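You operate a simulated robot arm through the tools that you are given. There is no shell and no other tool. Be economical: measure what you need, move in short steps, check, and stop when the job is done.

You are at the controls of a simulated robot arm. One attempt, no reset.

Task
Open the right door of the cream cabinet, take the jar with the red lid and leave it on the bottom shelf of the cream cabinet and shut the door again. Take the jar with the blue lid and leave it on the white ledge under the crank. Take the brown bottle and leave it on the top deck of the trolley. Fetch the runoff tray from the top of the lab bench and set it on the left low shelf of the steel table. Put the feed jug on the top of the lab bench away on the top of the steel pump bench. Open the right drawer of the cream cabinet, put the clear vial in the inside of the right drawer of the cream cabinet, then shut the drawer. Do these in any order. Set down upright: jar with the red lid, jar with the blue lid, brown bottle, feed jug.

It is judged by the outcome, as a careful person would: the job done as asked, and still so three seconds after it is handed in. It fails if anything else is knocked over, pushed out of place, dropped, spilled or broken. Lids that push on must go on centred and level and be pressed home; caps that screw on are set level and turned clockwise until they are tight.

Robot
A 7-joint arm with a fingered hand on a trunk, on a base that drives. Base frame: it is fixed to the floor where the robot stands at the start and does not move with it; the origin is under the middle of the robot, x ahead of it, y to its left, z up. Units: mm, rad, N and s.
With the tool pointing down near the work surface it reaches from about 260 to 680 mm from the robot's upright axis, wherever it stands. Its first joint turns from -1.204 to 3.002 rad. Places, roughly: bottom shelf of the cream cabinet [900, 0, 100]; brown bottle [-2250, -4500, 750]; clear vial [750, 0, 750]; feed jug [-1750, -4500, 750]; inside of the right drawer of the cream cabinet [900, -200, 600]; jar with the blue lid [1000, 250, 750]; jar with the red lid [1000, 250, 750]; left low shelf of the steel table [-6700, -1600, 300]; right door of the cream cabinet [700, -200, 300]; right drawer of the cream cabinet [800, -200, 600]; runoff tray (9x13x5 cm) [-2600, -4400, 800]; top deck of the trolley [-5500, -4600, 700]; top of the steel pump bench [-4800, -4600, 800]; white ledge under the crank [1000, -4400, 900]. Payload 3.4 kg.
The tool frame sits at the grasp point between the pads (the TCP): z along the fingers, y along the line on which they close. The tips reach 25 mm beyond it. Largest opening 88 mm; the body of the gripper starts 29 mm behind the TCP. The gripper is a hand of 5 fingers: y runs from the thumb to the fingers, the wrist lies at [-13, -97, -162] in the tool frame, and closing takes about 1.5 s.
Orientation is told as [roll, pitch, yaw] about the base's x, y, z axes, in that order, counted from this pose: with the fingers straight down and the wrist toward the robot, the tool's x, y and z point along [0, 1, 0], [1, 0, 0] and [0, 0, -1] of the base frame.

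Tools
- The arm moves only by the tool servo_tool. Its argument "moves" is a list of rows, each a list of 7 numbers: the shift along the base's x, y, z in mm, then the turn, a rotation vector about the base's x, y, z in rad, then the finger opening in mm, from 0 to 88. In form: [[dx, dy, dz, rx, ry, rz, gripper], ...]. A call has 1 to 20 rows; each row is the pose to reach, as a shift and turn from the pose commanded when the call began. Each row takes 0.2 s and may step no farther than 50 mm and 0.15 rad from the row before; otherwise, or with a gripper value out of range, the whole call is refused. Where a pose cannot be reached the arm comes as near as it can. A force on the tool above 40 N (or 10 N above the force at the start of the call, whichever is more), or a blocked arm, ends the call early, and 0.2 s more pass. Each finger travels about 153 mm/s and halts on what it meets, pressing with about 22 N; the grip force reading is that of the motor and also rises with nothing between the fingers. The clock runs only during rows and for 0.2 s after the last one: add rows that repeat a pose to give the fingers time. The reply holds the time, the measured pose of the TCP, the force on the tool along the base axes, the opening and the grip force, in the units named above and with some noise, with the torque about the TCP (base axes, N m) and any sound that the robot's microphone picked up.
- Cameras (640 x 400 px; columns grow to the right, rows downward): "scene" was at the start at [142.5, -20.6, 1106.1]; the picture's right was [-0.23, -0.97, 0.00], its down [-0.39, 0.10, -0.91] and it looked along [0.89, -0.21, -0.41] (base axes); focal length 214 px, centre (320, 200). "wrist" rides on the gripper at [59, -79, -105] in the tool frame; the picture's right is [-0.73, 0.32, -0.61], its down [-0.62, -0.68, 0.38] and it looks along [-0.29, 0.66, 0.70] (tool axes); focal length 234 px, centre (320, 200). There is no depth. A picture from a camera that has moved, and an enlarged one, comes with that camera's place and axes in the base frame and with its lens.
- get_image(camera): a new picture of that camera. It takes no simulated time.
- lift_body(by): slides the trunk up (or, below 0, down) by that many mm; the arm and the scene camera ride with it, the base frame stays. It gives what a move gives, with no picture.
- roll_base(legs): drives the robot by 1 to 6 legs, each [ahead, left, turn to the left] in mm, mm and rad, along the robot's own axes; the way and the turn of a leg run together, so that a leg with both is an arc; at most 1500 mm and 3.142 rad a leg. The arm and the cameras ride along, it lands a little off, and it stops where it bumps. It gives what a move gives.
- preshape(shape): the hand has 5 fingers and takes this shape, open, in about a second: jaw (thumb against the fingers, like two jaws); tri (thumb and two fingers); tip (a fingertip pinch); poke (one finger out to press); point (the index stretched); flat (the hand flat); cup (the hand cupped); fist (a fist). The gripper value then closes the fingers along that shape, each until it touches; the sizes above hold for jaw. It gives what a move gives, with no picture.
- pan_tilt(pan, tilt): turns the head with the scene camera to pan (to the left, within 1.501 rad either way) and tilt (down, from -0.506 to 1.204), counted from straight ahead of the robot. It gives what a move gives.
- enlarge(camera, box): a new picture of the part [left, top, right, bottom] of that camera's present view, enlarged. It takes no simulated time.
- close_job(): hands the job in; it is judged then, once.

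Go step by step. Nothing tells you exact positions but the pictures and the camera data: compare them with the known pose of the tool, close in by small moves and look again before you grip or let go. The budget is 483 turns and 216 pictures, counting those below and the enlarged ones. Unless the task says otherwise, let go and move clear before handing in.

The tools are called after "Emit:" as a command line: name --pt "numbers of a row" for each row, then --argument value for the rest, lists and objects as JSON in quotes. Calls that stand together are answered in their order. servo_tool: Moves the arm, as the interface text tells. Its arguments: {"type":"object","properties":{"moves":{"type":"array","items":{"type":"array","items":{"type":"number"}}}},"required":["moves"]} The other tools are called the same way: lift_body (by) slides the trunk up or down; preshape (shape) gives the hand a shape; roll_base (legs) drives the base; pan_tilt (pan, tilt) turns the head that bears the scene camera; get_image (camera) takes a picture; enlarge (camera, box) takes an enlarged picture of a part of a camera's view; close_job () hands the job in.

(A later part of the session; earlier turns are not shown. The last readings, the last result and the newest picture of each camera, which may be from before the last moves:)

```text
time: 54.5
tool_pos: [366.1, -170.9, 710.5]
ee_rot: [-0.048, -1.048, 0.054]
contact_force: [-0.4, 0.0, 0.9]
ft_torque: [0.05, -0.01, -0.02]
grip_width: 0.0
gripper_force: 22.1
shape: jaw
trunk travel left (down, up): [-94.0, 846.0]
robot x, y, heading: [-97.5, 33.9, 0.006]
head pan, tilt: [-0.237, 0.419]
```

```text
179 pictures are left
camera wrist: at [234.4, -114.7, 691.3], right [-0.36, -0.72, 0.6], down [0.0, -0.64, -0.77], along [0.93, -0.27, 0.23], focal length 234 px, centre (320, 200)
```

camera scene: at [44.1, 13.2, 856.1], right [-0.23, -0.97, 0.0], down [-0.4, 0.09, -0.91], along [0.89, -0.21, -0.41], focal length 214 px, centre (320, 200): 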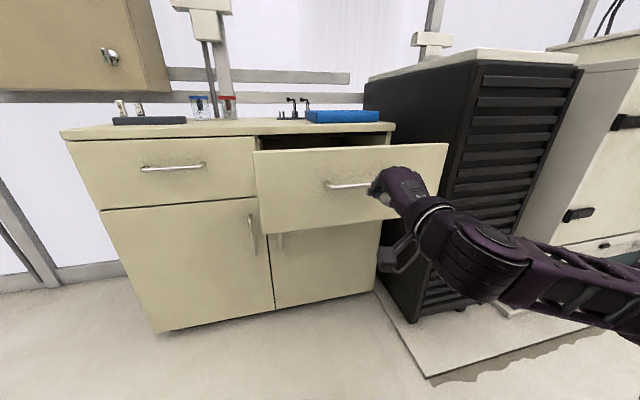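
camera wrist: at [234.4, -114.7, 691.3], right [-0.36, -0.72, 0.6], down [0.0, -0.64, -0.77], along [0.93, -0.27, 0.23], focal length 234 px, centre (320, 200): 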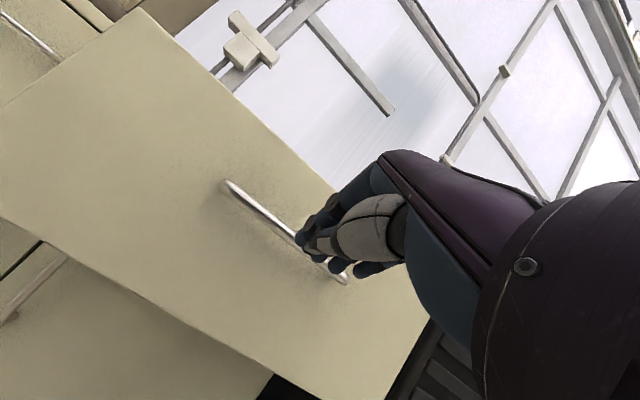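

Emit:
roll_base --legs '[[30, 0, 0], [30, 0, 0], [30, 0, 0], [30, 0, 0]]'

Emit:
get_image --camera "scene"

```text
time: 56.7
tool_pos: [486.8, -169.4, 709.4]
ee_rot: [-0.046, -1.048, 0.056]
contact_force: [-0.1, -0.2, 0.3]
ft_torque: [-0.03, 0.02, -0.01]
grip_width: 0.1
gripper_force: 21.2
shape: jaw
trunk travel left (down, up): [-94.0, 846.0]
robot x, y, heading: [21.7, 37.1, 0.006]
head pan, tilt: [-0.237, 0.419]
```

```text
178 pictures are left
camera scene: at [165.3, 14.1, 856.0], right [-0.23, -0.97, 0.0], down [-0.4, 0.09, -0.91], along [0.89, -0.21, -0.41], focal length 214 px, centre (320, 200)
```

scene: 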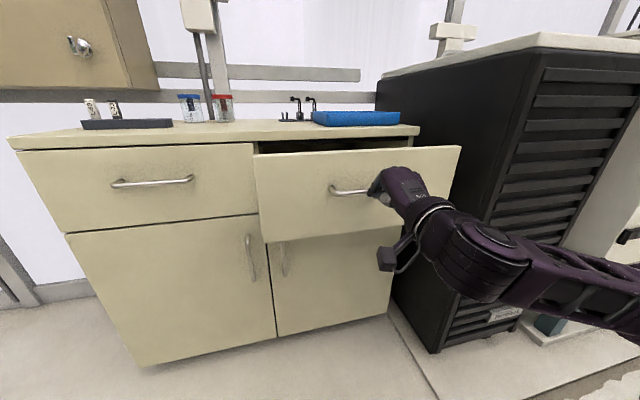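

Pushing works gently. Now the remaining travel by the arm in slow steps.

Emit:
servo_tool --pt "8 0 0 0 0 0 0" --pt "16 0 0 0 0 0 0" --pt "24 0 0 0 0 0 0" --pt "32 0 0 0 0 0 0" --pt "40 0 0 0 0 0 0" --pt "48 0 0 0 0 0 0" --pt "56 0 0 0 0 0 0" --pt "64 0 0 0 0 0 0" --pt "72 0 0 0 0 0 0" --pt "80 0 0 0 0 0 0" --pt "88 0 0 0 0 0 0" --pt "96 0 0 0 0 0 0" --pt "104 0 0 0 0 0 0" --pt "112 0 0 0 0 0 0" --pt "120 0 0 0 0 0 0"

Emit:
get_image --camera "scene"

```text
time: 59.9
tool_pos: [608.7, -170.3, 710.0]
ee_rot: [-0.046, -1.048, 0.057]
contact_force: [0.6, 0.1, -0.4]
ft_torque: [0.0, 0.06, -0.01]
grip_width: 0.2
gripper_force: 22.3
shape: jaw
trunk travel left (down, up): [-94.0, 846.0]
robot x, y, heading: [20.9, 35.8, 0.013]
head pan, tilt: [-0.237, 0.419]
```

```text
177 pictures are left
camera scene: at [165.3, 14.1, 856.1], right [-0.23, -0.97, 0.0], down [-0.4, 0.09, -0.91], along [0.89, -0.21, -0.41], focal length 214 px, centre (320, 200)
```

scene: 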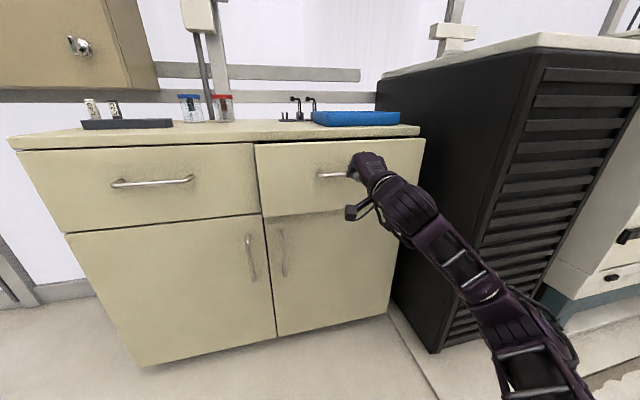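

Emit:
roll_base --legs '[[25, 0, 0]]'

Emit:
enlarge --camera "scene" --box '[230, 110, 450, 230]'

```text
time: 60.7
tool_pos: [632.7, -170.7, 711.2]
ee_rot: [-0.047, -1.046, 0.055]
contact_force: [-0.2, 1.1, 0.8]
ft_torque: [-0.04, 0.03, -0.04]
grip_width: 0.0
gripper_force: 21.6
shape: jaw
trunk travel left (down, up): [-94.0, 846.0]
robot x, y, heading: [48.9, 34.4, 0.006]
head pan, tilt: [-0.237, 0.419]
```

```text
2.91 times, centred on (340, 170) of scene
camera zoom: at [191.2, 14.2, 856.0], right [-0.23, -0.97, 0.0], down [-0.4, 0.09, -0.91], along [0.89, -0.21, -0.41], focal length 624 px, centre (262, 287)
```

zoom: 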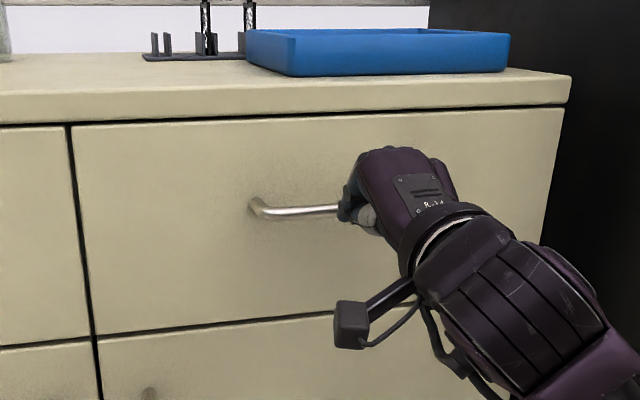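

Emit:
servo_tool --pt "4 0 0 0 0 0 0" --pt "8 0 0 0 0 0 0" --pt "12 0 0 0 0 0 0" --pt "16 0 0 0 0 0 0"

Emit:
enlarge --camera "scene" --box '[230, 110, 450, 230]'

```text
time: 61.7
tool_pos: [643.9, -171.8, 715.9]
ee_rot: [-0.05, -1.051, 0.06]
contact_force: [-28.9, 1.0, 0.6]
ft_torque: [0.03, 0.39, 0.09]
grip_width: 0.0
gripper_force: 22.0
shape: jaw
trunk travel left (down, up): [-94.0, 846.0]
robot x, y, heading: [50.8, 36.1, 0.004]
head pan, tilt: [-0.237, 0.419]
```

```text
2.91 times, centred on (340, 170) of scene
camera zoom: at [187.4, 14.3, 856.7], right [-0.23, -0.97, 0.0], down [-0.39, 0.09, -0.92], along [0.89, -0.21, -0.4], focal length 624 px, centre (262, 287)
```

zoom: 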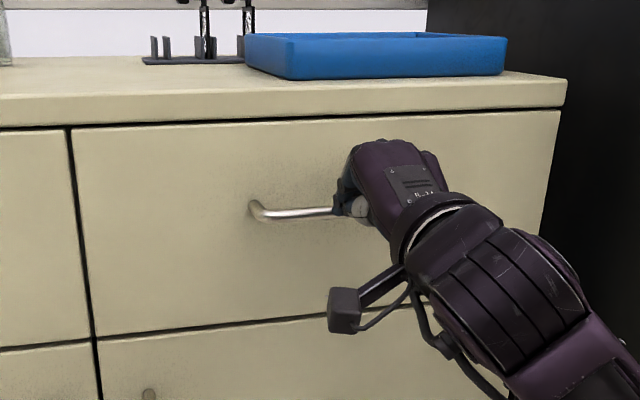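

The drawer is shut (29 N against the stop). Next the right door: back off, shift left, and turn the hand so it closes sideways around the vertical handle near (665, 7, 495).

Emit:
roll_base --legs '[[-150, 0, 0], [0, 170, 0]]'

Emit:
servo_tool --pt "0 0 0 -0.14 0 0 30" --pt "0 0 -10 -0.28 0 0 60" --pt "0 0 -20 -0.42 0 0 60" --pt "0 0 -30 -0.56 0 0 60" --pt "0 0 -40 -0.7 0 0 60" --pt "0 0 -50 -0.84 0 0 60" --pt "0 0 -60 -0.98 0 0 60" --pt "0 0 -70 -1.12 0 0 60" --pt "0 0 -80 -1.26 0 0 60" --pt "0 0 -90 -1.4 0 0 60" --pt "0 0 -100 -1.5 0 0 60"

Emit:
get_image --camera "scene"

Emit:
get_image --camera "wrist"

```text
time: 64.1
tool_pos: [501.3, -3.5, 710.9]
ee_rot: [-0.047, -1.045, 0.053]
contact_force: [0.8, -0.1, 0.4]
ft_torque: [0.02, -0.01, -0.01]
grip_width: 0.0
gripper_force: 22.2
shape: jaw
trunk travel left (down, up): [-94.0, 846.0]
robot x, y, heading: [-96.5, 200.9, -0.001]
head pan, tilt: [-0.237, 0.419]
```

```text
time: 66.5
tool_pos: [484.8, -41.1, 677.9]
ee_rot: [-1.445, -0.221, 1.086]
contact_force: [-0.1, -0.4, -0.3]
ft_torque: [-0.02, -0.01, -0.01]
grip_width: 59.7
gripper_force: 0.1
shape: jaw
out of reach, approached as far as the arm can: row 6, 7, 8, 9, 10, 11
trunk travel left (down, up): [-94.0, 846.0]
robot x, y, heading: [-99.8, 202.3, 0.0]
head pan, tilt: [-0.237, 0.419]
```

```text
174 pictures are left
camera scene: at [44.4, 183.9, 856.0], right [-0.23, -0.97, 0.0], down [-0.4, 0.09, -0.91], along [0.89, -0.21, -0.41], focal length 214 px, centre (320, 200)
```

scene: 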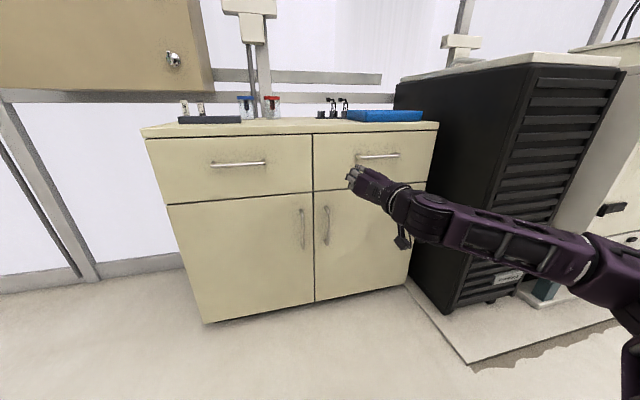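

```text
173 pictures are left
camera wrist: at [354.2, -49.1, 615.3], right [-0.39, 0.36, 0.85], down [0.04, -0.91, 0.41], along [0.92, 0.19, 0.34], focal length 234 px, centre (320, 200)
```

wrist: 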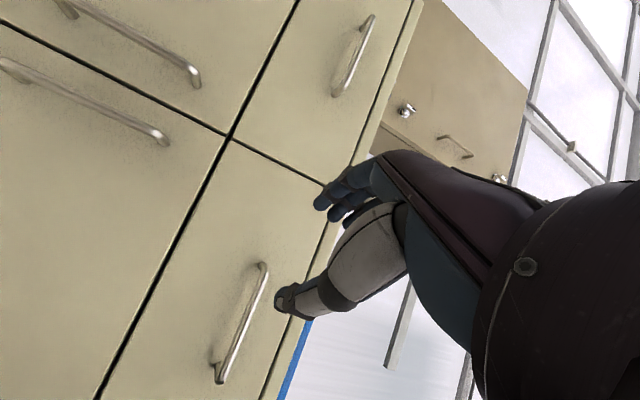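

The hand now closes mostly sideways. I'll lower the trunk fully and bring the hand to handle height in front of it.

Emit:
lift_body --by -92

Emit:
servo_tool --pt "0 5 -20 0 0 0 60" --pt "0 10 -45 0 0 0 60" --pt "0 15 -70 0 0 0 60" --pt "0 20 -85 0 0 0 60" --pt "0 20 -85 0 0 0 60"

Emit:
get_image --camera "scene"

Emit:
get_image --camera "wrist"

```text
time: 67.8
tool_pos: [485.5, -40.9, 586.0]
ee_rot: [-1.445, -0.221, 1.088]
contact_force: [0.1, 0.6, 0.0]
ft_torque: [-0.02, -0.02, 0.02]
grip_width: 59.7
gripper_force: 0.1
shape: jaw
trunk travel left (down, up): [-2.0, 938.0]
robot x, y, heading: [-100.4, 205.0, 0.006]
head pan, tilt: [-0.237, 0.419]
```

```text
time: 69.0
tool_pos: [483.5, -41.8, 586.6]
ee_rot: [-1.445, -0.222, 1.084]
contact_force: [-0.5, 0.0, 0.4]
ft_torque: [0.0, 0.02, -0.01]
grip_width: 59.7
gripper_force: 0.0
shape: jaw
out of reach, approached as far as the arm can: row 1, 2, 3, 4, 5
trunk travel left (down, up): [-2.0, 938.0]
robot x, y, heading: [-96.9, 207.9, 0.004]
head pan, tilt: [-0.237, 0.419]
```

```text
172 pictures are left
camera scene: at [44.3, 183.8, 764.1], right [-0.23, -0.97, 0.0], down [-0.4, 0.09, -0.91], along [0.89, -0.21, -0.41], focal length 214 px, centre (320, 200)
```

scene: 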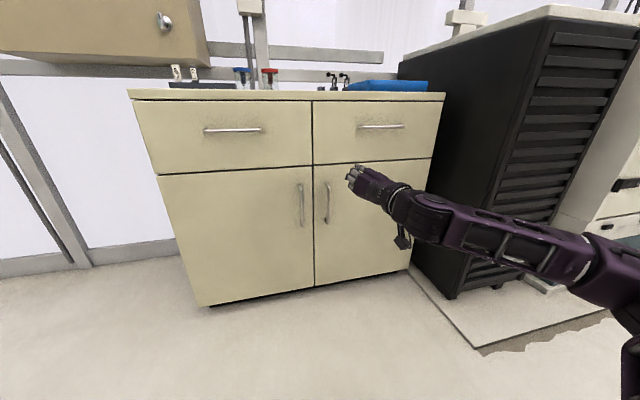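

```text
171 pictures are left
camera wrist: at [354.2, -48.8, 523.6], right [-0.39, 0.36, 0.85], down [0.04, -0.91, 0.41], along [0.92, 0.19, 0.34], focal length 234 px, centre (320, 200)
```

wrist: 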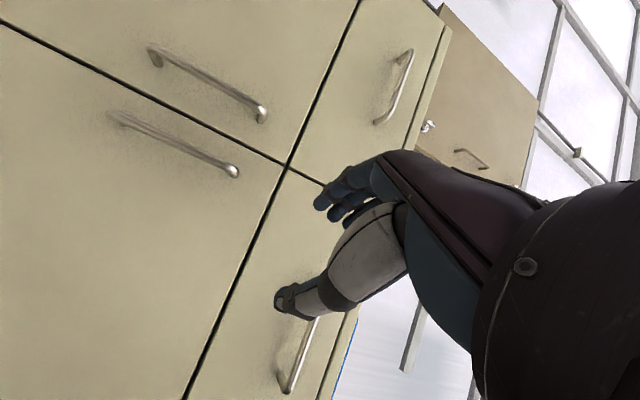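

The arm is at a limit in this pose. I'll turn the hand to point forward and down at 45°, still closing sideways, which should reach lower.

Emit:
servo_tool --pt "0 5 0 -0.004 0.113 0.078 60" --pt "0 10 0 -0.007 0.225 0.155 60" --pt "0 15 0 -0.011 0.338 0.233 60" --pt "0 20 0 -0.014 0.45 0.31 60" --pt "0 30 -10 -0.018 0.563 0.388 60" --pt "0 40 -20 -0.021 0.675 0.465 60" --pt "0 50 -30 -0.025 0.788 0.543 60" --pt "0 50 -60 -0.025 0.788 0.543 60" --pt "0 50 -75 -0.025 0.788 0.543 60"

Emit:
get_image --camera "scene"

Emit:
get_image --camera "wrist"

```text
time: 71.0
tool_pos: [409.7, 134.6, 414.1]
ee_rot: [-0.698, -0.001, 1.568]
contact_force: [0.7, 0.1, -0.7]
ft_torque: [0.02, 0.02, -0.02]
grip_width: 59.8
gripper_force: 0.0
shape: jaw
out of reach, approached as far as the arm can: row 3, 4, 5, 6, 7, 8, 9
trunk travel left (down, up): [-2.0, 938.0]
robot x, y, heading: [-95.2, 204.5, -0.004]
head pan, tilt: [-0.237, 0.419]
```

```text
170 pictures are left
camera scene: at [44.3, 183.8, 764.0], right [-0.23, -0.97, 0.0], down [-0.4, 0.09, -0.91], along [0.89, -0.21, -0.41], focal length 214 px, centre (320, 200)
```

scene: 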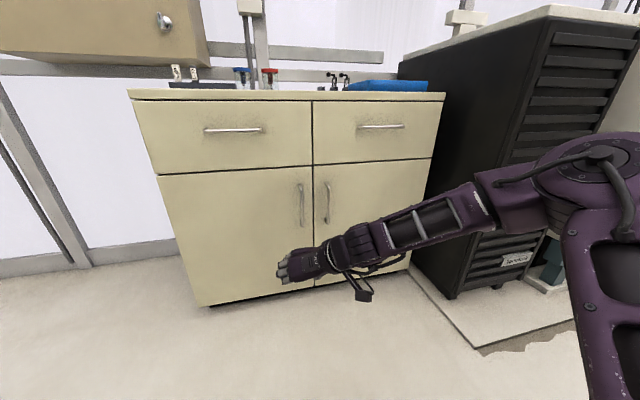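

```text
169 pictures are left
camera wrist: at [296.6, 57.3, 455.7], right [0.17, 0.32, 0.93], down [0.72, -0.68, 0.11], along [0.67, 0.65, -0.35], focal length 234 px, centre (320, 200)
```

wrist: 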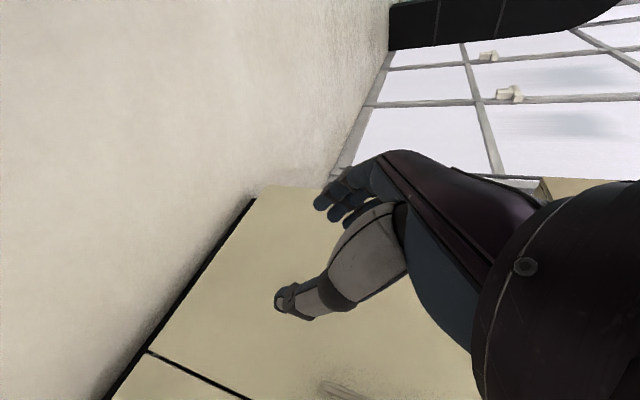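

This orientation is reached exactly at a lower spot. I'll raise the hand to z≈480 and use the base to line up with the handle.

Emit:
servo_tool --pt "0 0 30 0 0 0 60" --pt "0 0 60 0 0 0 60" --pt "0 0 60 0 0 0 60"

Emit:
roll_base --legs '[[0, -118, 0], [170, 0, 0]]'

Emit:
get_image --camera "scene"

Emit:
get_image --camera "wrist"

```text
time: 71.8
tool_pos: [395.9, 156.8, 446.6]
ee_rot: [-0.697, 0.0, 1.567]
contact_force: [-0.2, 0.8, -0.5]
ft_torque: [-0.02, 0.02, 0.0]
grip_width: 59.8
gripper_force: 0.1
shape: jaw
out of reach, approached as far as the arm can: row 1, 2, 3
trunk travel left (down, up): [-2.0, 938.0]
robot x, y, heading: [-99.5, 205.9, 0.005]
head pan, tilt: [-0.237, 0.419]
```

```text
time: 74.1
tool_pos: [571.3, 41.5, 447.6]
ee_rot: [-0.696, 0.0, 1.569]
contact_force: [0.1, -0.3, 0.4]
ft_torque: [-0.01, 0.01, -0.02]
grip_width: 59.9
gripper_force: 0.1
shape: jaw
trunk travel left (down, up): [-2.0, 938.0]
robot x, y, heading: [76.3, 84.4, 0.004]
head pan, tilt: [-0.237, 0.419]
```

```text
168 pictures are left
camera scene: at [220.5, 67.2, 764.1], right [-0.23, -0.97, 0.0], down [-0.4, 0.09, -0.91], along [0.89, -0.21, -0.41], focal length 214 px, centre (320, 200)
```

scene: 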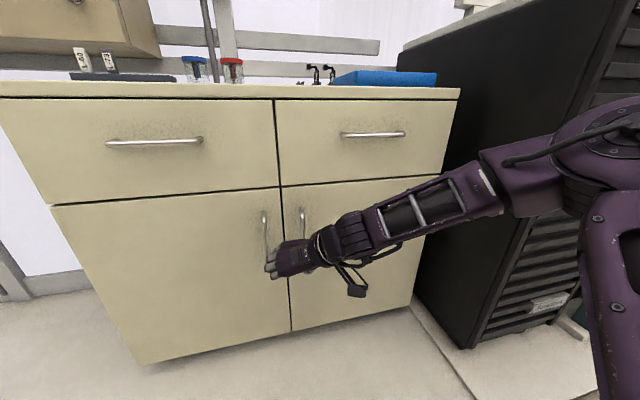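

```text
167 pictures are left
camera wrist: at [458.3, -37.9, 488.0], right [0.17, 0.32, 0.93], down [0.72, -0.68, 0.11], along [0.67, 0.66, -0.35], focal length 234 px, centre (320, 200)
```

wrist: 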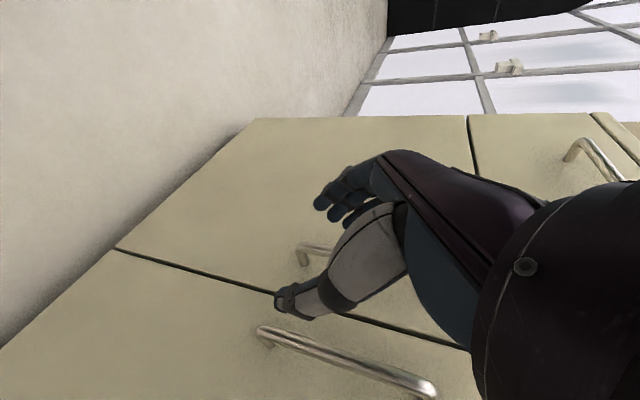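

The handle is at y≈4; I'll shift right 38 and forward.

Emit:
roll_base --legs '[[0, -38, 0], [55, 0, 0]]'

Emit:
get_image --camera "wrist"

Emit:
enlarge --camera "scene" --box '[220, 180, 380, 300]'

```text
time: 75.5
tool_pos: [625.2, 1.2, 446.5]
ee_rot: [-0.698, 0.002, 1.569]
contact_force: [0.1, 0.0, 0.4]
ft_torque: [-0.01, -0.01, 0.01]
grip_width: 59.9
gripper_force: 0.1
shape: jaw
trunk travel left (down, up): [-2.0, 938.0]
robot x, y, heading: [132.8, 48.2, 0.004]
head pan, tilt: [-0.237, 0.419]
```

```text
166 pictures are left
camera wrist: at [512.1, -77.3, 488.0], right [0.17, 0.32, 0.93], down [0.72, -0.68, 0.11], along [0.67, 0.66, -0.35], focal length 234 px, centre (320, 200)
```

wrist: 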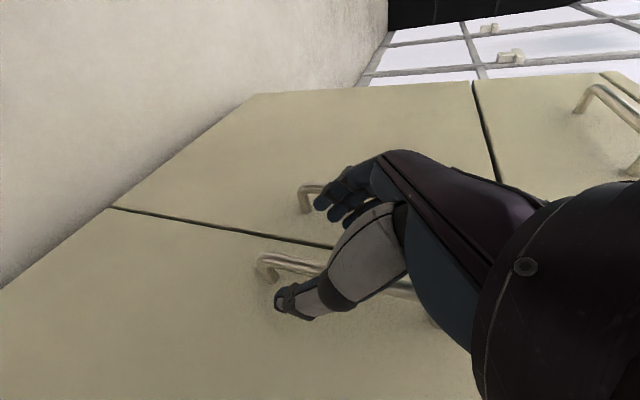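

```text
3.33 times, centred on (300, 240) of scene
camera zoom: at [274.3, 27.8, 764.1], right [-0.23, -0.97, 0.0], down [-0.4, 0.09, -0.91], along [0.89, -0.21, -0.41], focal length 715 px, centre (387, 67)
```

zoom: 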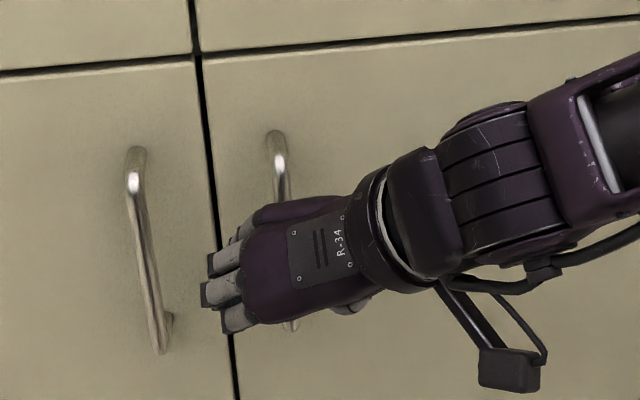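

Handle lies between fingers and thumb. Advancing 28 mm and closing.

Emit:
roll_base --legs '[[28, 0, 0]]'

Emit:
servo_tool --pt "0 0 0 0 0 0 40" --pt "0 0 0 0 0 0 20" --pt "0 0 0 0 0 0 0" --pt "0 0 0 0 0 0 0" --pt "0 0 0 0 0 0 0" --pt "0 0 0 0 0 0 0"

Emit:
get_image --camera "wrist"

Emit:
enlarge --camera "scene" --box '[220, 180, 380, 300]'

```text
time: 76.4
tool_pos: [653.2, 1.6, 446.2]
ee_rot: [-0.695, 0.0, 1.571]
contact_force: [-0.7, -0.7, -0.7]
ft_torque: [0.03, 0.01, 0.02]
grip_width: 59.9
gripper_force: 0.0
shape: jaw
trunk travel left (down, up): [-2.0, 938.0]
robot x, y, heading: [160.1, 47.0, 0.003]
head pan, tilt: [-0.237, 0.419]
```

```text
time: 77.8
tool_pos: [653.2, 0.8, 446.4]
ee_rot: [-0.696, -0.001, 1.57]
contact_force: [-4.0, -2.6, -0.2]
ft_torque: [-0.12, 0.1, -0.02]
grip_width: 2.7
gripper_force: 22.2
shape: jaw
trunk travel left (down, up): [-2.0, 938.0]
robot x, y, heading: [158.4, 47.2, 0.005]
head pan, tilt: [-0.237, 0.419]
```

```text
164 pictures are left
camera wrist: at [539.6, -77.3, 488.0], right [0.17, 0.32, 0.93], down [0.72, -0.68, 0.11], along [0.67, 0.66, -0.35], focal length 234 px, centre (320, 200)
```

wrist: 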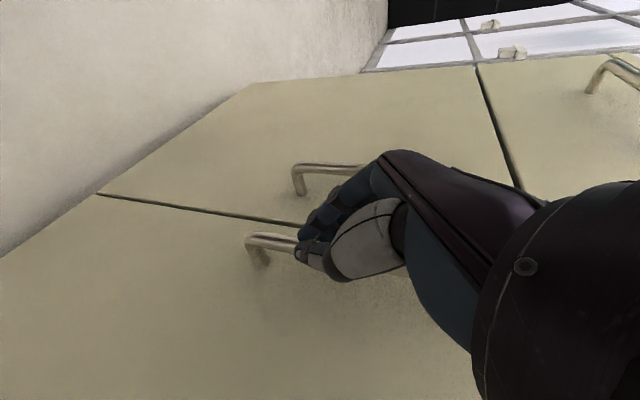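

```text
3.33 times, centred on (300, 240) of scene
camera zoom: at [301.7, 27.8, 764.1], right [-0.23, -0.97, 0.0], down [-0.4, 0.09, -0.91], along [0.89, -0.21, -0.41], focal length 715 px, centre (387, 67)
```

zoom: 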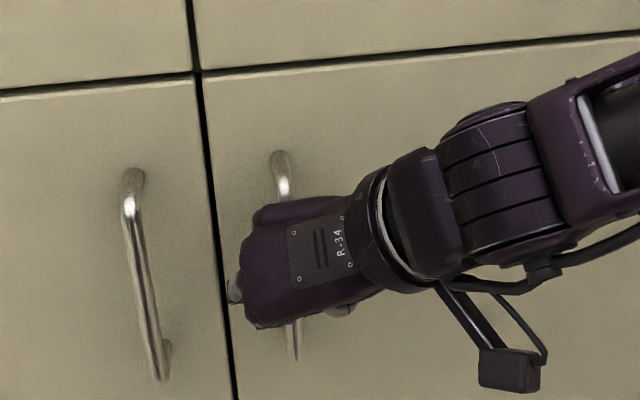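

Gripped. If the robot rotates rigidly about the door hinge (≈695,-375), the grip stays true; I'll do a first 0.3 rad arc.

Emit:
roll_base --legs '[[-42, -54, 0.1], [-84, -107, 0.2]]'

Emit:
get_image --camera "scene"

Emit:
get_image --camera "wrist"

```text
time: 79.7
tool_pos: [542.7, -27.9, 448.0]
ee_rot: [-0.696, -0.001, 1.873]
contact_force: [6.2, -14.5, 0.7]
ft_torque: [-0.3, 0.04, -0.32]
grip_width: 2.2
gripper_force: 21.4
shape: jaw
trunk travel left (down, up): [-2.0, 938.0]
robot x, y, heading: [60.3, -131.2, 0.306]
head pan, tilt: [-0.237, 0.419]
```

```text
162 pictures are left
camera scene: at [200.7, -108.7, 764.0], right [0.07, -1.0, 0.0], down [-0.41, -0.03, -0.91], along [0.91, 0.07, -0.41], focal length 214 px, centre (320, 200)
```

scene: 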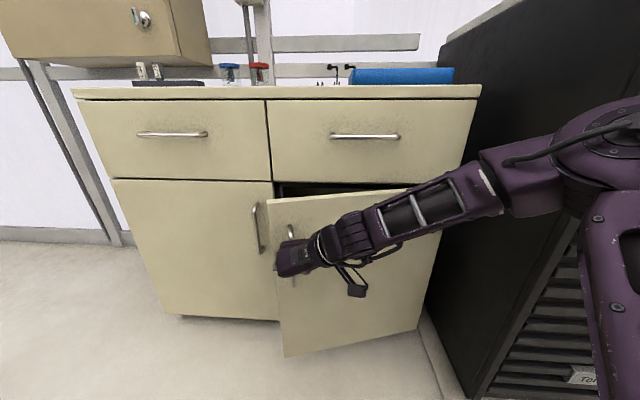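

```text
161 pictures are left
camera wrist: at [458.6, -136.7, 487.8], right [0.06, 0.36, 0.93], down [0.89, -0.44, 0.11], along [0.44, 0.83, -0.35], focal length 234 px, centre (320, 200)
```

wrist: 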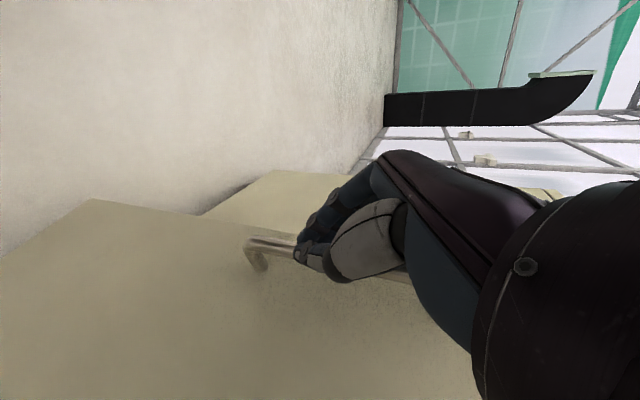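

The door is swinging cleanly. A little further, then release and retreat.

Emit:
roll_base --legs '[[-75, -95, 0.18]]'

Emit:
servo_tool --pt "0 0 0 0 0 0 30" --pt "0 0 0 0 0 0 60" --pt "0 0 0 0 0 0 60"

Emit:
roll_base --legs '[[-60, 0, 0]]'

Emit:
get_image --camera "scene"

```text
time: 80.9
tool_pos: [482.6, -62.0, 446.4]
ee_rot: [-0.696, -0.002, 2.046]
contact_force: [5.6, -8.0, -0.3]
ft_torque: [-0.19, 0.06, -0.16]
grip_width: 2.7
gripper_force: 22.0
shape: jaw
trunk travel left (down, up): [-2.0, 938.0]
robot x, y, heading: [24.0, -246.9, 0.485]
head pan, tilt: [-0.237, 0.419]
```

```text
time: 81.7
tool_pos: [483.9, -61.5, 446.7]
ee_rot: [-0.696, 0.001, 2.048]
contact_force: [-0.3, -0.2, 0.5]
ft_torque: [-0.05, 0.01, 0.0]
grip_width: 59.6
gripper_force: 0.0
shape: jaw
trunk travel left (down, up): [-2.0, 938.0]
robot x, y, heading: [25.0, -246.3, 0.483]
head pan, tilt: [-0.237, 0.419]
```

```text
time: 82.7
tool_pos: [430.1, -89.8, 447.5]
ee_rot: [-0.696, 0.0, 2.046]
contact_force: [0.7, 0.9, -0.5]
ft_torque: [-0.07, 0.02, 0.0]
grip_width: 59.7
gripper_force: 0.0
shape: jaw
trunk travel left (down, up): [-2.0, 938.0]
robot x, y, heading: [-27.8, -277.7, 0.481]
head pan, tilt: [-0.237, 0.419]
```

```text
160 pictures are left
camera scene: at [106.7, -228.7, 764.0], right [0.24, -0.97, 0.0], down [-0.39, -0.1, -0.91], along [0.89, 0.22, -0.41], focal length 214 px, centre (320, 200)
```

scene: 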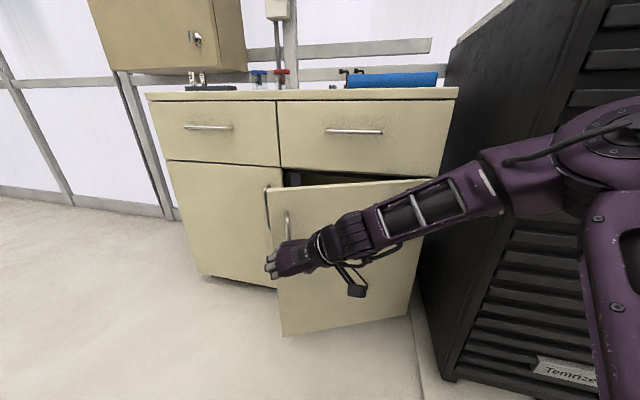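

The door is open about 28°. I'll back away, straighten up, raise the hand, turn it fingers-down, and then push the door open from inside its free edge.

Emit:
roll_base --legs '[[-120, 0, 0], [0, 0, -0.48], [0, 300, 0]]'

Emit:
lift_body --by 250

Emit:
servo_tool --pt "0 0 10 0.045 0.045 -0.125 40" --pt "0 0 20 0.091 0.091 -0.25 20" --pt "0 0 30 0.136 0.136 -0.375 0" --pt "0 0 40 0.182 0.182 -0.5 0" --pt "0 0 50 0.227 0.227 -0.625 0" --pt "0 0 60 0.2725 0.2725 -0.75 0" --pt "0 0 70 0.318 0.318 -0.876 0" --pt "0 0 80 0.363 0.363 -1.0 0" --pt "0 0 90 0.409 0.409 -1.126 0" --pt "0 0 100 0.454 0.454 -1.25 0" --pt "0 0 100 0.5 0.5 -1.376 0" --pt "0 0 100 0.545 0.545 -1.501 0"

Emit:
get_image --camera "scene"

```text
time: 87.0
tool_pos: [355.7, -71.3, 446.8]
ee_rot: [-0.695, -0.001, 1.569]
contact_force: [0.0, -0.4, 0.1]
ft_torque: [-0.01, -0.02, 0.0]
grip_width: 59.6
gripper_force: 0.0
shape: jaw
trunk travel left (down, up): [-2.0, 938.0]
robot x, y, heading: [-137.4, -22.4, 0.005]
head pan, tilt: [-0.237, 0.419]
```

```text
time: 89.5
tool_pos: [355.7, -70.6, 697.8]
ee_rot: [-0.697, -0.001, 1.568]
contact_force: [0.5, 0.3, 0.1]
ft_torque: [-0.03, 0.04, -0.01]
grip_width: 59.7
gripper_force: 0.0
shape: jaw
trunk travel left (down, up): [-252.0, 688.0]
robot x, y, heading: [-135.8, -23.6, 0.003]
head pan, tilt: [-0.237, 0.419]
```

```text
time: 92.2
tool_pos: [356.3, -70.3, 795.9]
ee_rot: [0.001, 0.002, -0.004]
contact_force: [0.5, -0.4, 0.1]
ft_torque: [-0.02, 0.02, 0.01]
grip_width: 0.2
gripper_force: 21.8
shape: jaw
trunk travel left (down, up): [-252.0, 688.0]
robot x, y, heading: [-143.1, -26.0, 0.006]
head pan, tilt: [-0.237, 0.419]
```

```text
159 pictures are left
camera scene: at [4.4, -44.4, 1014.1], right [-0.23, -0.97, 0.0], down [-0.4, 0.09, -0.91], along [0.89, -0.21, -0.41], focal length 214 px, centre (320, 200)
```

scene: 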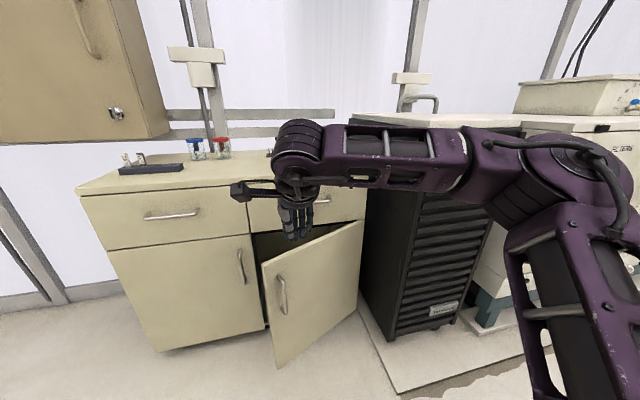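

Emit:
roll_base --legs '[[160, 55, 0]]'

Emit:
servo_tool --pt "30 15 0 0 0 0 0" --pt "60 30 0 0 0 0 0" --pt "80 45 0 0 0 0 0" --pt "80 45 0 0 0 0 0"

Emit:
get_image --camera "wrist"

Emit:
get_image --camera "scene"

```text
time: 93.6
tool_pos: [517.8, -13.6, 796.1]
ee_rot: [-0.001, 0.004, 0.001]
contact_force: [0.1, 0.6, 0.1]
ft_torque: [-0.01, -0.02, 0.01]
grip_width: 0.2
gripper_force: 22.6
shape: jaw
trunk travel left (down, up): [-252.0, 688.0]
robot x, y, heading: [24.8, 26.2, 0.006]
head pan, tilt: [-0.237, 0.419]
```

```text
time: 94.6
tool_pos: [597.3, 31.0, 799.2]
ee_rot: [0.001, 0.003, 0.006]
contact_force: [0.4, -0.1, -0.3]
ft_torque: [-0.03, -0.01, 0.01]
grip_width: 0.0
gripper_force: 22.3
shape: jaw
trunk travel left (down, up): [-252.0, 688.0]
robot x, y, heading: [19.1, 27.3, 0.009]
head pan, tilt: [-0.237, 0.419]
```

```text
158 pictures are left
camera wrist: at [517.6, 88.8, 900.5], right [0.33, -0.72, 0.61], down [-0.68, -0.63, -0.38], along [0.66, -0.29, -0.7], focal length 234 px, centre (320, 200)
```

wrist: 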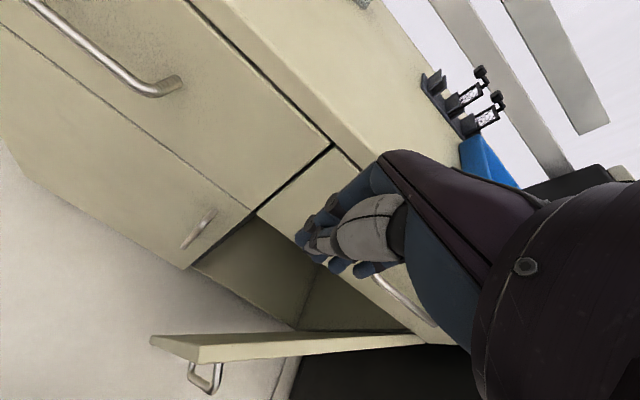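

```text
157 pictures are left
camera scene: at [165.8, 10.6, 1014.0], right [-0.23, -0.97, 0.0], down [-0.4, 0.09, -0.91], along [0.89, -0.21, -0.41], focal length 214 px, centre (320, 200)
```

scene: 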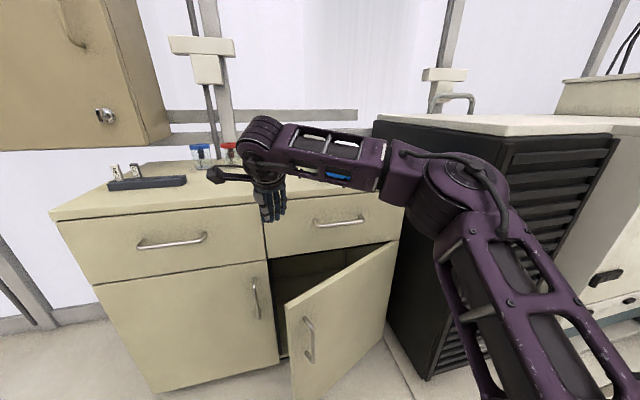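

Geometry checks out: the door's free edge is near (522,5) and its top ≈ z 590. I'll lower the fist behind the edge, then back the base to pull the door open.

Emit:
lift_body --by -235

Emit:
get_image --camera "scene"

Emit:
get_image --camera "wrist"

```text
time: 97.1
tool_pos: [598.5, 29.7, 562.6]
ee_rot: [-0.001, 0.003, 0.002]
contact_force: [0.2, -0.6, 0.7]
ft_torque: [-0.03, -0.02, 0.02]
grip_width: 0.0
gripper_force: 22.1
shape: jaw
trunk travel left (down, up): [-17.0, 923.0]
robot x, y, heading: [24.9, 32.1, 0.006]
head pan, tilt: [-0.237, 0.419]
```

```text
156 pictures are left
camera scene: at [165.7, 10.6, 779.1], right [-0.23, -0.97, 0.0], down [-0.4, 0.09, -0.91], along [0.89, -0.21, -0.41], focal length 214 px, centre (320, 200)
```

scene: 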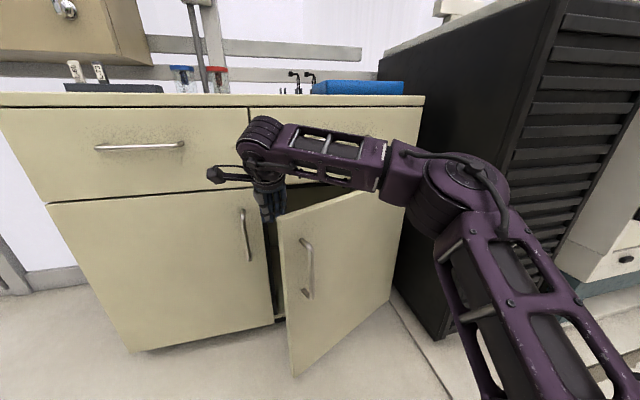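

```text
155 pictures are left
camera wrist: at [517.3, 88.6, 665.5], right [0.33, -0.72, 0.61], down [-0.68, -0.63, -0.38], along [0.66, -0.29, -0.7], focal length 234 px, centre (320, 200)
```

wrist: 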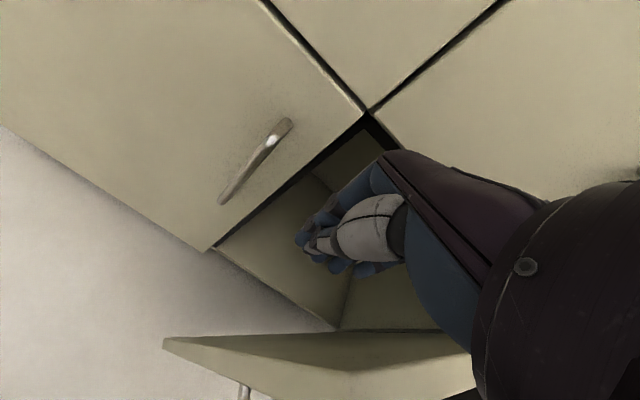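

Emit:
lift_body --by -15

Emit:
roll_base --legs '[[0, -65, 0], [-134, -60, 0], [-73, -81, 0]]'

Emit:
get_image --camera "scene"

```text
time: 97.7
tool_pos: [596.2, 30.1, 546.5]
ee_rot: [-0.001, 0.0, 0.002]
contact_force: [-0.2, 0.3, 0.4]
ft_torque: [-0.01, 0.03, 0.01]
grip_width: 0.2
gripper_force: 21.4
shape: jaw
trunk travel left (down, up): [-2.0, 938.0]
robot x, y, heading: [22.2, 30.2, 0.008]
head pan, tilt: [-0.237, 0.419]
```

```text
time: 100.4
tool_pos: [396.0, -178.6, 546.5]
ee_rot: [-0.002, 0.001, 0.004]
contact_force: [-0.1, -0.3, 0.1]
ft_torque: [0.01, 0.02, -0.03]
grip_width: 0.0
gripper_force: 21.5
shape: jaw
trunk travel left (down, up): [-2.0, 938.0]
robot x, y, heading: [-177.7, -178.9, 0.008]
head pan, tilt: [-0.237, 0.419]
```

```text
154 pictures are left
camera scene: at [-34.8, -198.6, 764.0], right [-0.23, -0.97, 0.0], down [-0.4, 0.09, -0.91], along [0.89, -0.21, -0.41], focal length 214 px, centre (320, 200)
```

scene: 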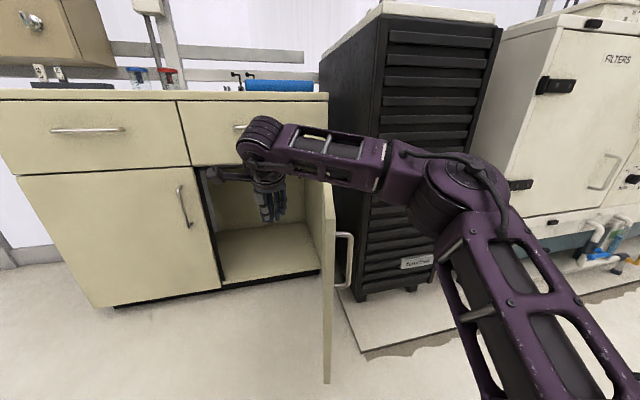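

The door is nearly fully open. A bit more, then look inside.

Emit:
roll_base --legs '[[-40, -90, 0], [-5, -40, 0]]'

Emit:
roll_base --legs '[[0, 150, 0], [-150, 0, 0]]'

Emit:
get_image --camera "scene"

```text
time: 102.0
tool_pos: [352.6, -308.6, 545.8]
ee_rot: [0.001, 0.003, 0.005]
contact_force: [0.6, 0.5, -0.3]
ft_torque: [0.02, 0.01, -0.02]
grip_width: 0.3
gripper_force: 21.9
shape: jaw
trunk travel left (down, up): [-2.0, 938.0]
robot x, y, heading: [-220.6, -309.3, 0.007]
head pan, tilt: [-0.237, 0.419]
```

```text
time: 104.4
tool_pos: [201.6, -162.4, 546.5]
ee_rot: [0.0, 0.002, 0.005]
contact_force: [0.1, 0.0, -0.2]
ft_torque: [0.01, 0.0, 0.01]
grip_width: 0.0
gripper_force: 22.1
shape: jaw
trunk travel left (down, up): [-2.0, 938.0]
robot x, y, heading: [-374.4, -162.4, 0.009]
head pan, tilt: [-0.237, 0.419]
```

```text
153 pictures are left
camera scene: at [-229.3, -182.2, 764.0], right [-0.22, -0.97, 0.0], down [-0.4, 0.09, -0.91], along [0.89, -0.2, -0.41], focal length 214 px, centre (320, 200)
```

scene: 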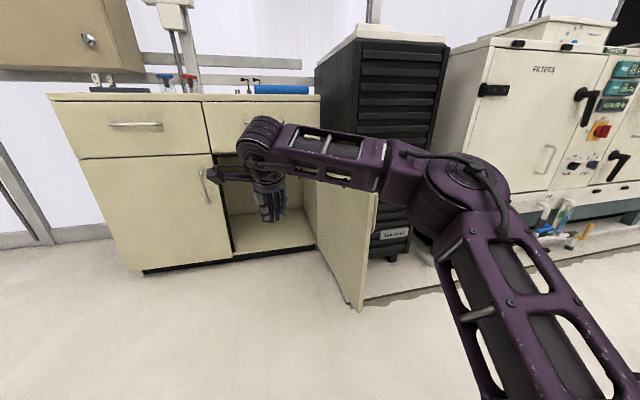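

The door is open past 90° and the compartment is a single open space with its shelf near z≈80–100. I'll test here in free space how low the hand can go.

Emit:
servo_tool --pt "0 0 -30 0 0 0 0" --pt "0 0 -60 0 0 0 0" --pt "0 0 -90 0 0 0 0" --pt "0 0 -120 0 0 0 0" --pt "0 0 -150 0 0 0 0" --pt "0 0 -180 0 0 0 0" --pt "0 0 -210 0 0 0 0" --pt "0 0 -240 0 0 0 0" --pt "0 0 -270 0 0 0 0" --pt "0 0 -300 0 0 0 0" --pt "0 0 -330 0 0 0 0" --pt "0 0 -360 0 0 0 0" --pt "0 0 -390 0 0 0 0" --pt "0 0 -410 0 0 0 0"

Emit:
get_image --camera "scene"

```text
time: 107.4
tool_pos: [202.7, -161.1, 135.8]
ee_rot: [-0.001, -0.001, 0.005]
contact_force: [0.1, -1.1, 0.0]
ft_torque: [0.01, -0.02, 0.0]
grip_width: 0.1
gripper_force: 21.8
shape: jaw
trunk travel left (down, up): [-2.0, 938.0]
robot x, y, heading: [-375.1, -164.5, 0.011]
head pan, tilt: [-0.237, 0.419]
```

```text
152 pictures are left
camera scene: at [-229.3, -182.2, 764.1], right [-0.22, -0.97, 0.0], down [-0.4, 0.09, -0.91], along [0.89, -0.2, -0.41], focal length 214 px, centre (320, 200)
```

scene: 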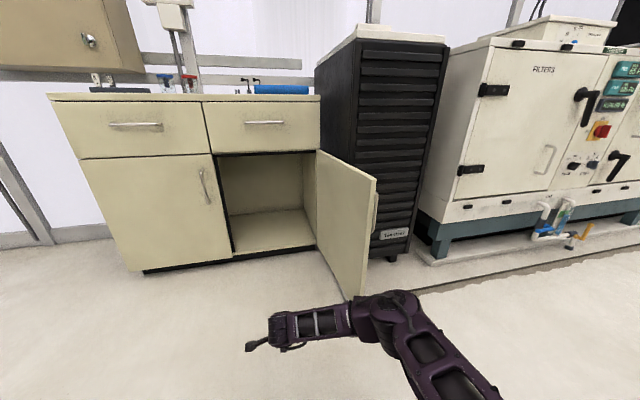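

Low reach is fine. Now I'll raise up and go to the red-lid jar: arm up, trunk up, then drive to about (356,149).

Emit:
servo_tool --pt "0 0 45 0 0 0 88" --pt "0 0 90 0 0 0 88" --pt "0 0 135 0 0 0 88" --pt "0 0 180 0 0 0 88" --pt "0 0 225 0 0 0 88" --pt "0 0 270 0 0 0 88" --pt "0 0 315 0 0 0 88" --pt "0 0 360 0 0 0 88" --pt "0 0 400 0 0 0 88"

Emit:
lift_body --by 460

Emit:
roll_base --legs '[[0, 312, 0], [715, 0, 0]]'

Emit:
get_image --camera "scene"

Emit:
get_image --camera "wrist"

```text
time: 109.4
tool_pos: [203.5, -162.1, 537.5]
ee_rot: [0.001, 0.002, 0.005]
contact_force: [0.8, 0.1, 0.4]
ft_torque: [-0.01, -0.01, 0.0]
grip_width: 87.5
gripper_force: 0.0
shape: jaw
trunk travel left (down, up): [-2.0, 938.0]
robot x, y, heading: [-373.5, -164.9, 0.01]
head pan, tilt: [-0.237, 0.419]
```

```text
refused: 460 is not a number from -400 to 400
```

```text
time: 113.8
tool_pos: [651.8, 154.5, 538.3]
ee_rot: [-0.003, 0.013, 0.011]
contact_force: [-23.3, -4.3, -0.8]
ft_torque: [0.05, -0.11, -0.48]
grip_width: 84.5
gripper_force: 0.1
shape: jaw
trunk travel left (down, up): [-2.0, 938.0]
robot x, y, heading: [80.4, 152.1, 0.007]
head pan, tilt: [-0.237, 0.419]
stopped in leg 2: the force on the tool passed its limit at 68 N (the readings are from after the stop); the commanded pose is now the measured one
```

```text
151 pictures are left
camera scene: at [222.9, 134.6, 764.3], right [-0.23, -0.97, 0.0], down [-0.39, 0.09, -0.91], along [0.89, -0.21, -0.4], focal length 214 px, centre (320, 200)
```

scene: 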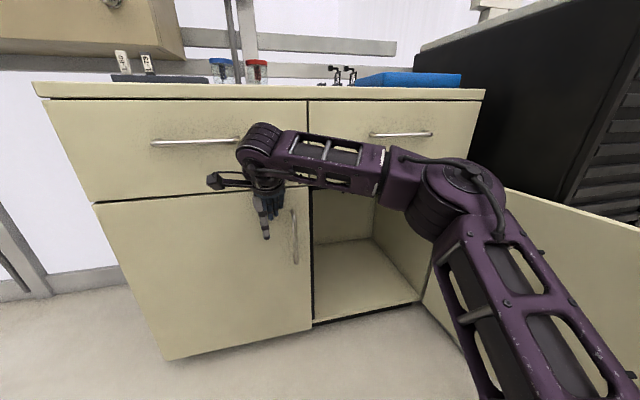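

```text
150 pictures are left
camera wrist: at [572.3, 214.5, 642.0], right [0.34, -0.72, 0.61], down [-0.68, -0.63, -0.37], along [0.65, -0.29, -0.7], focal length 234 px, centre (320, 200)
```

wrist: 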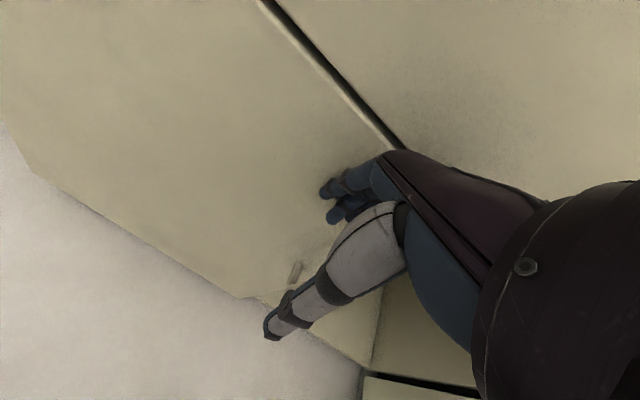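

The trunk lift was refused (limit 400), so the fingers bumped the closed left door. Backing off and lifting properly; nothing appears disturbed, I'll recheck positions.

Emit:
roll_base --legs '[[-200, 0, 0]]'

Emit:
lift_body --by 400

Emit:
lift_body --by 60

Emit:
get_image --camera "scene"

```text
time: 115.4
tool_pos: [455.2, 154.0, 536.7]
ee_rot: [-0.001, 0.01, 0.012]
contact_force: [0.2, -0.6, -0.2]
ft_torque: [-0.01, 0.01, 0.0]
grip_width: 87.6
gripper_force: 0.1
shape: jaw
trunk travel left (down, up): [-2.0, 938.0]
robot x, y, heading: [-115.9, 152.9, 0.008]
head pan, tilt: [-0.237, 0.419]
```

```text
time: 119.2
tool_pos: [454.1, 154.8, 936.5]
ee_rot: [-0.001, 0.01, 0.009]
contact_force: [0.7, -0.1, -0.1]
ft_torque: [-0.03, 0.01, -0.03]
grip_width: 87.7
gripper_force: 0.1
shape: jaw
trunk travel left (down, up): [-402.0, 538.0]
robot x, y, heading: [-116.0, 156.1, 0.008]
head pan, tilt: [-0.237, 0.419]
```

```text
time: 120.2
tool_pos: [454.9, 156.9, 996.7]
ee_rot: [-0.001, 0.011, 0.012]
contact_force: [0.5, 0.4, 0.4]
ft_torque: [-0.04, -0.01, -0.04]
grip_width: 87.6
gripper_force: 0.1
shape: jaw
trunk travel left (down, up): [-462.0, 478.0]
robot x, y, heading: [-116.0, 151.8, 0.012]
head pan, tilt: [-0.237, 0.419]
```

```text
149 pictures are left
camera scene: at [26.5, 133.1, 1224.1], right [-0.22, -0.97, 0.0], down [-0.4, 0.09, -0.91], along [0.89, -0.21, -0.41], focal length 214 px, centre (320, 200)
```

scene: 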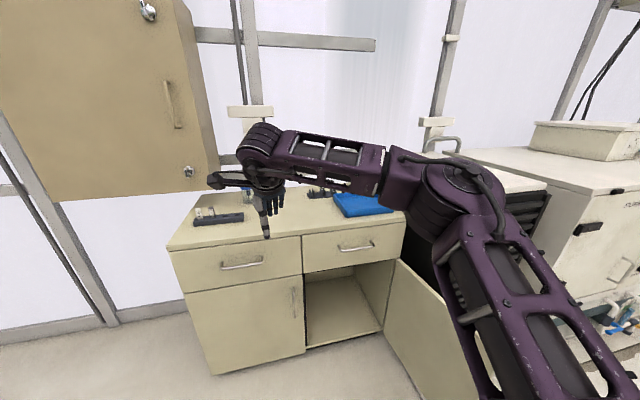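

Emit:
roll_base --legs '[[390, 0, 0]]'

Emit:
get_image --camera "wrist"

Emit:
get_image --camera "scene"

```text
time: 122.6
tool_pos: [845.6, 146.8, 996.2]
ee_rot: [-0.001, 0.01, -0.006]
contact_force: [-0.6, -0.3, -0.4]
ft_torque: [-0.01, -0.02, 0.0]
grip_width: 88.0
gripper_force: 0.1
shape: jaw
trunk travel left (down, up): [-462.0, 478.0]
robot x, y, heading: [274.0, 153.4, -0.008]
head pan, tilt: [-0.237, 0.419]
```

```text
148 pictures are left
camera wrist: at [768.2, 206.7, 1100.9], right [0.33, -0.73, 0.61], down [-0.69, -0.62, -0.37], along [0.65, -0.29, -0.7], focal length 234 px, centre (320, 200)
```

wrist: 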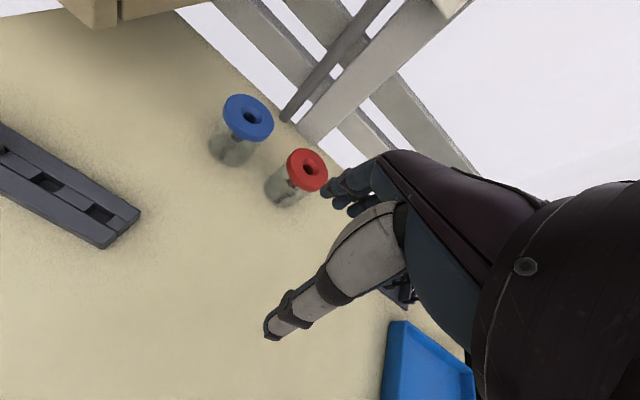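

```text
147 pictures are left
camera scene: at [417.2, 132.1, 1224.0], right [-0.24, -0.97, 0.0], down [-0.39, 0.1, -0.91], along [0.89, -0.22, -0.41], focal length 214 px, centre (320, 200)
```

scene: 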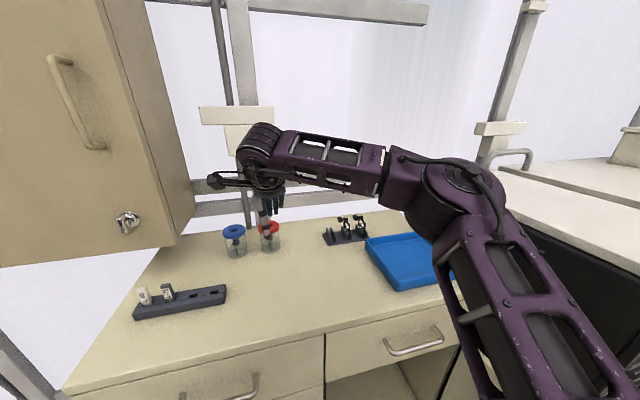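

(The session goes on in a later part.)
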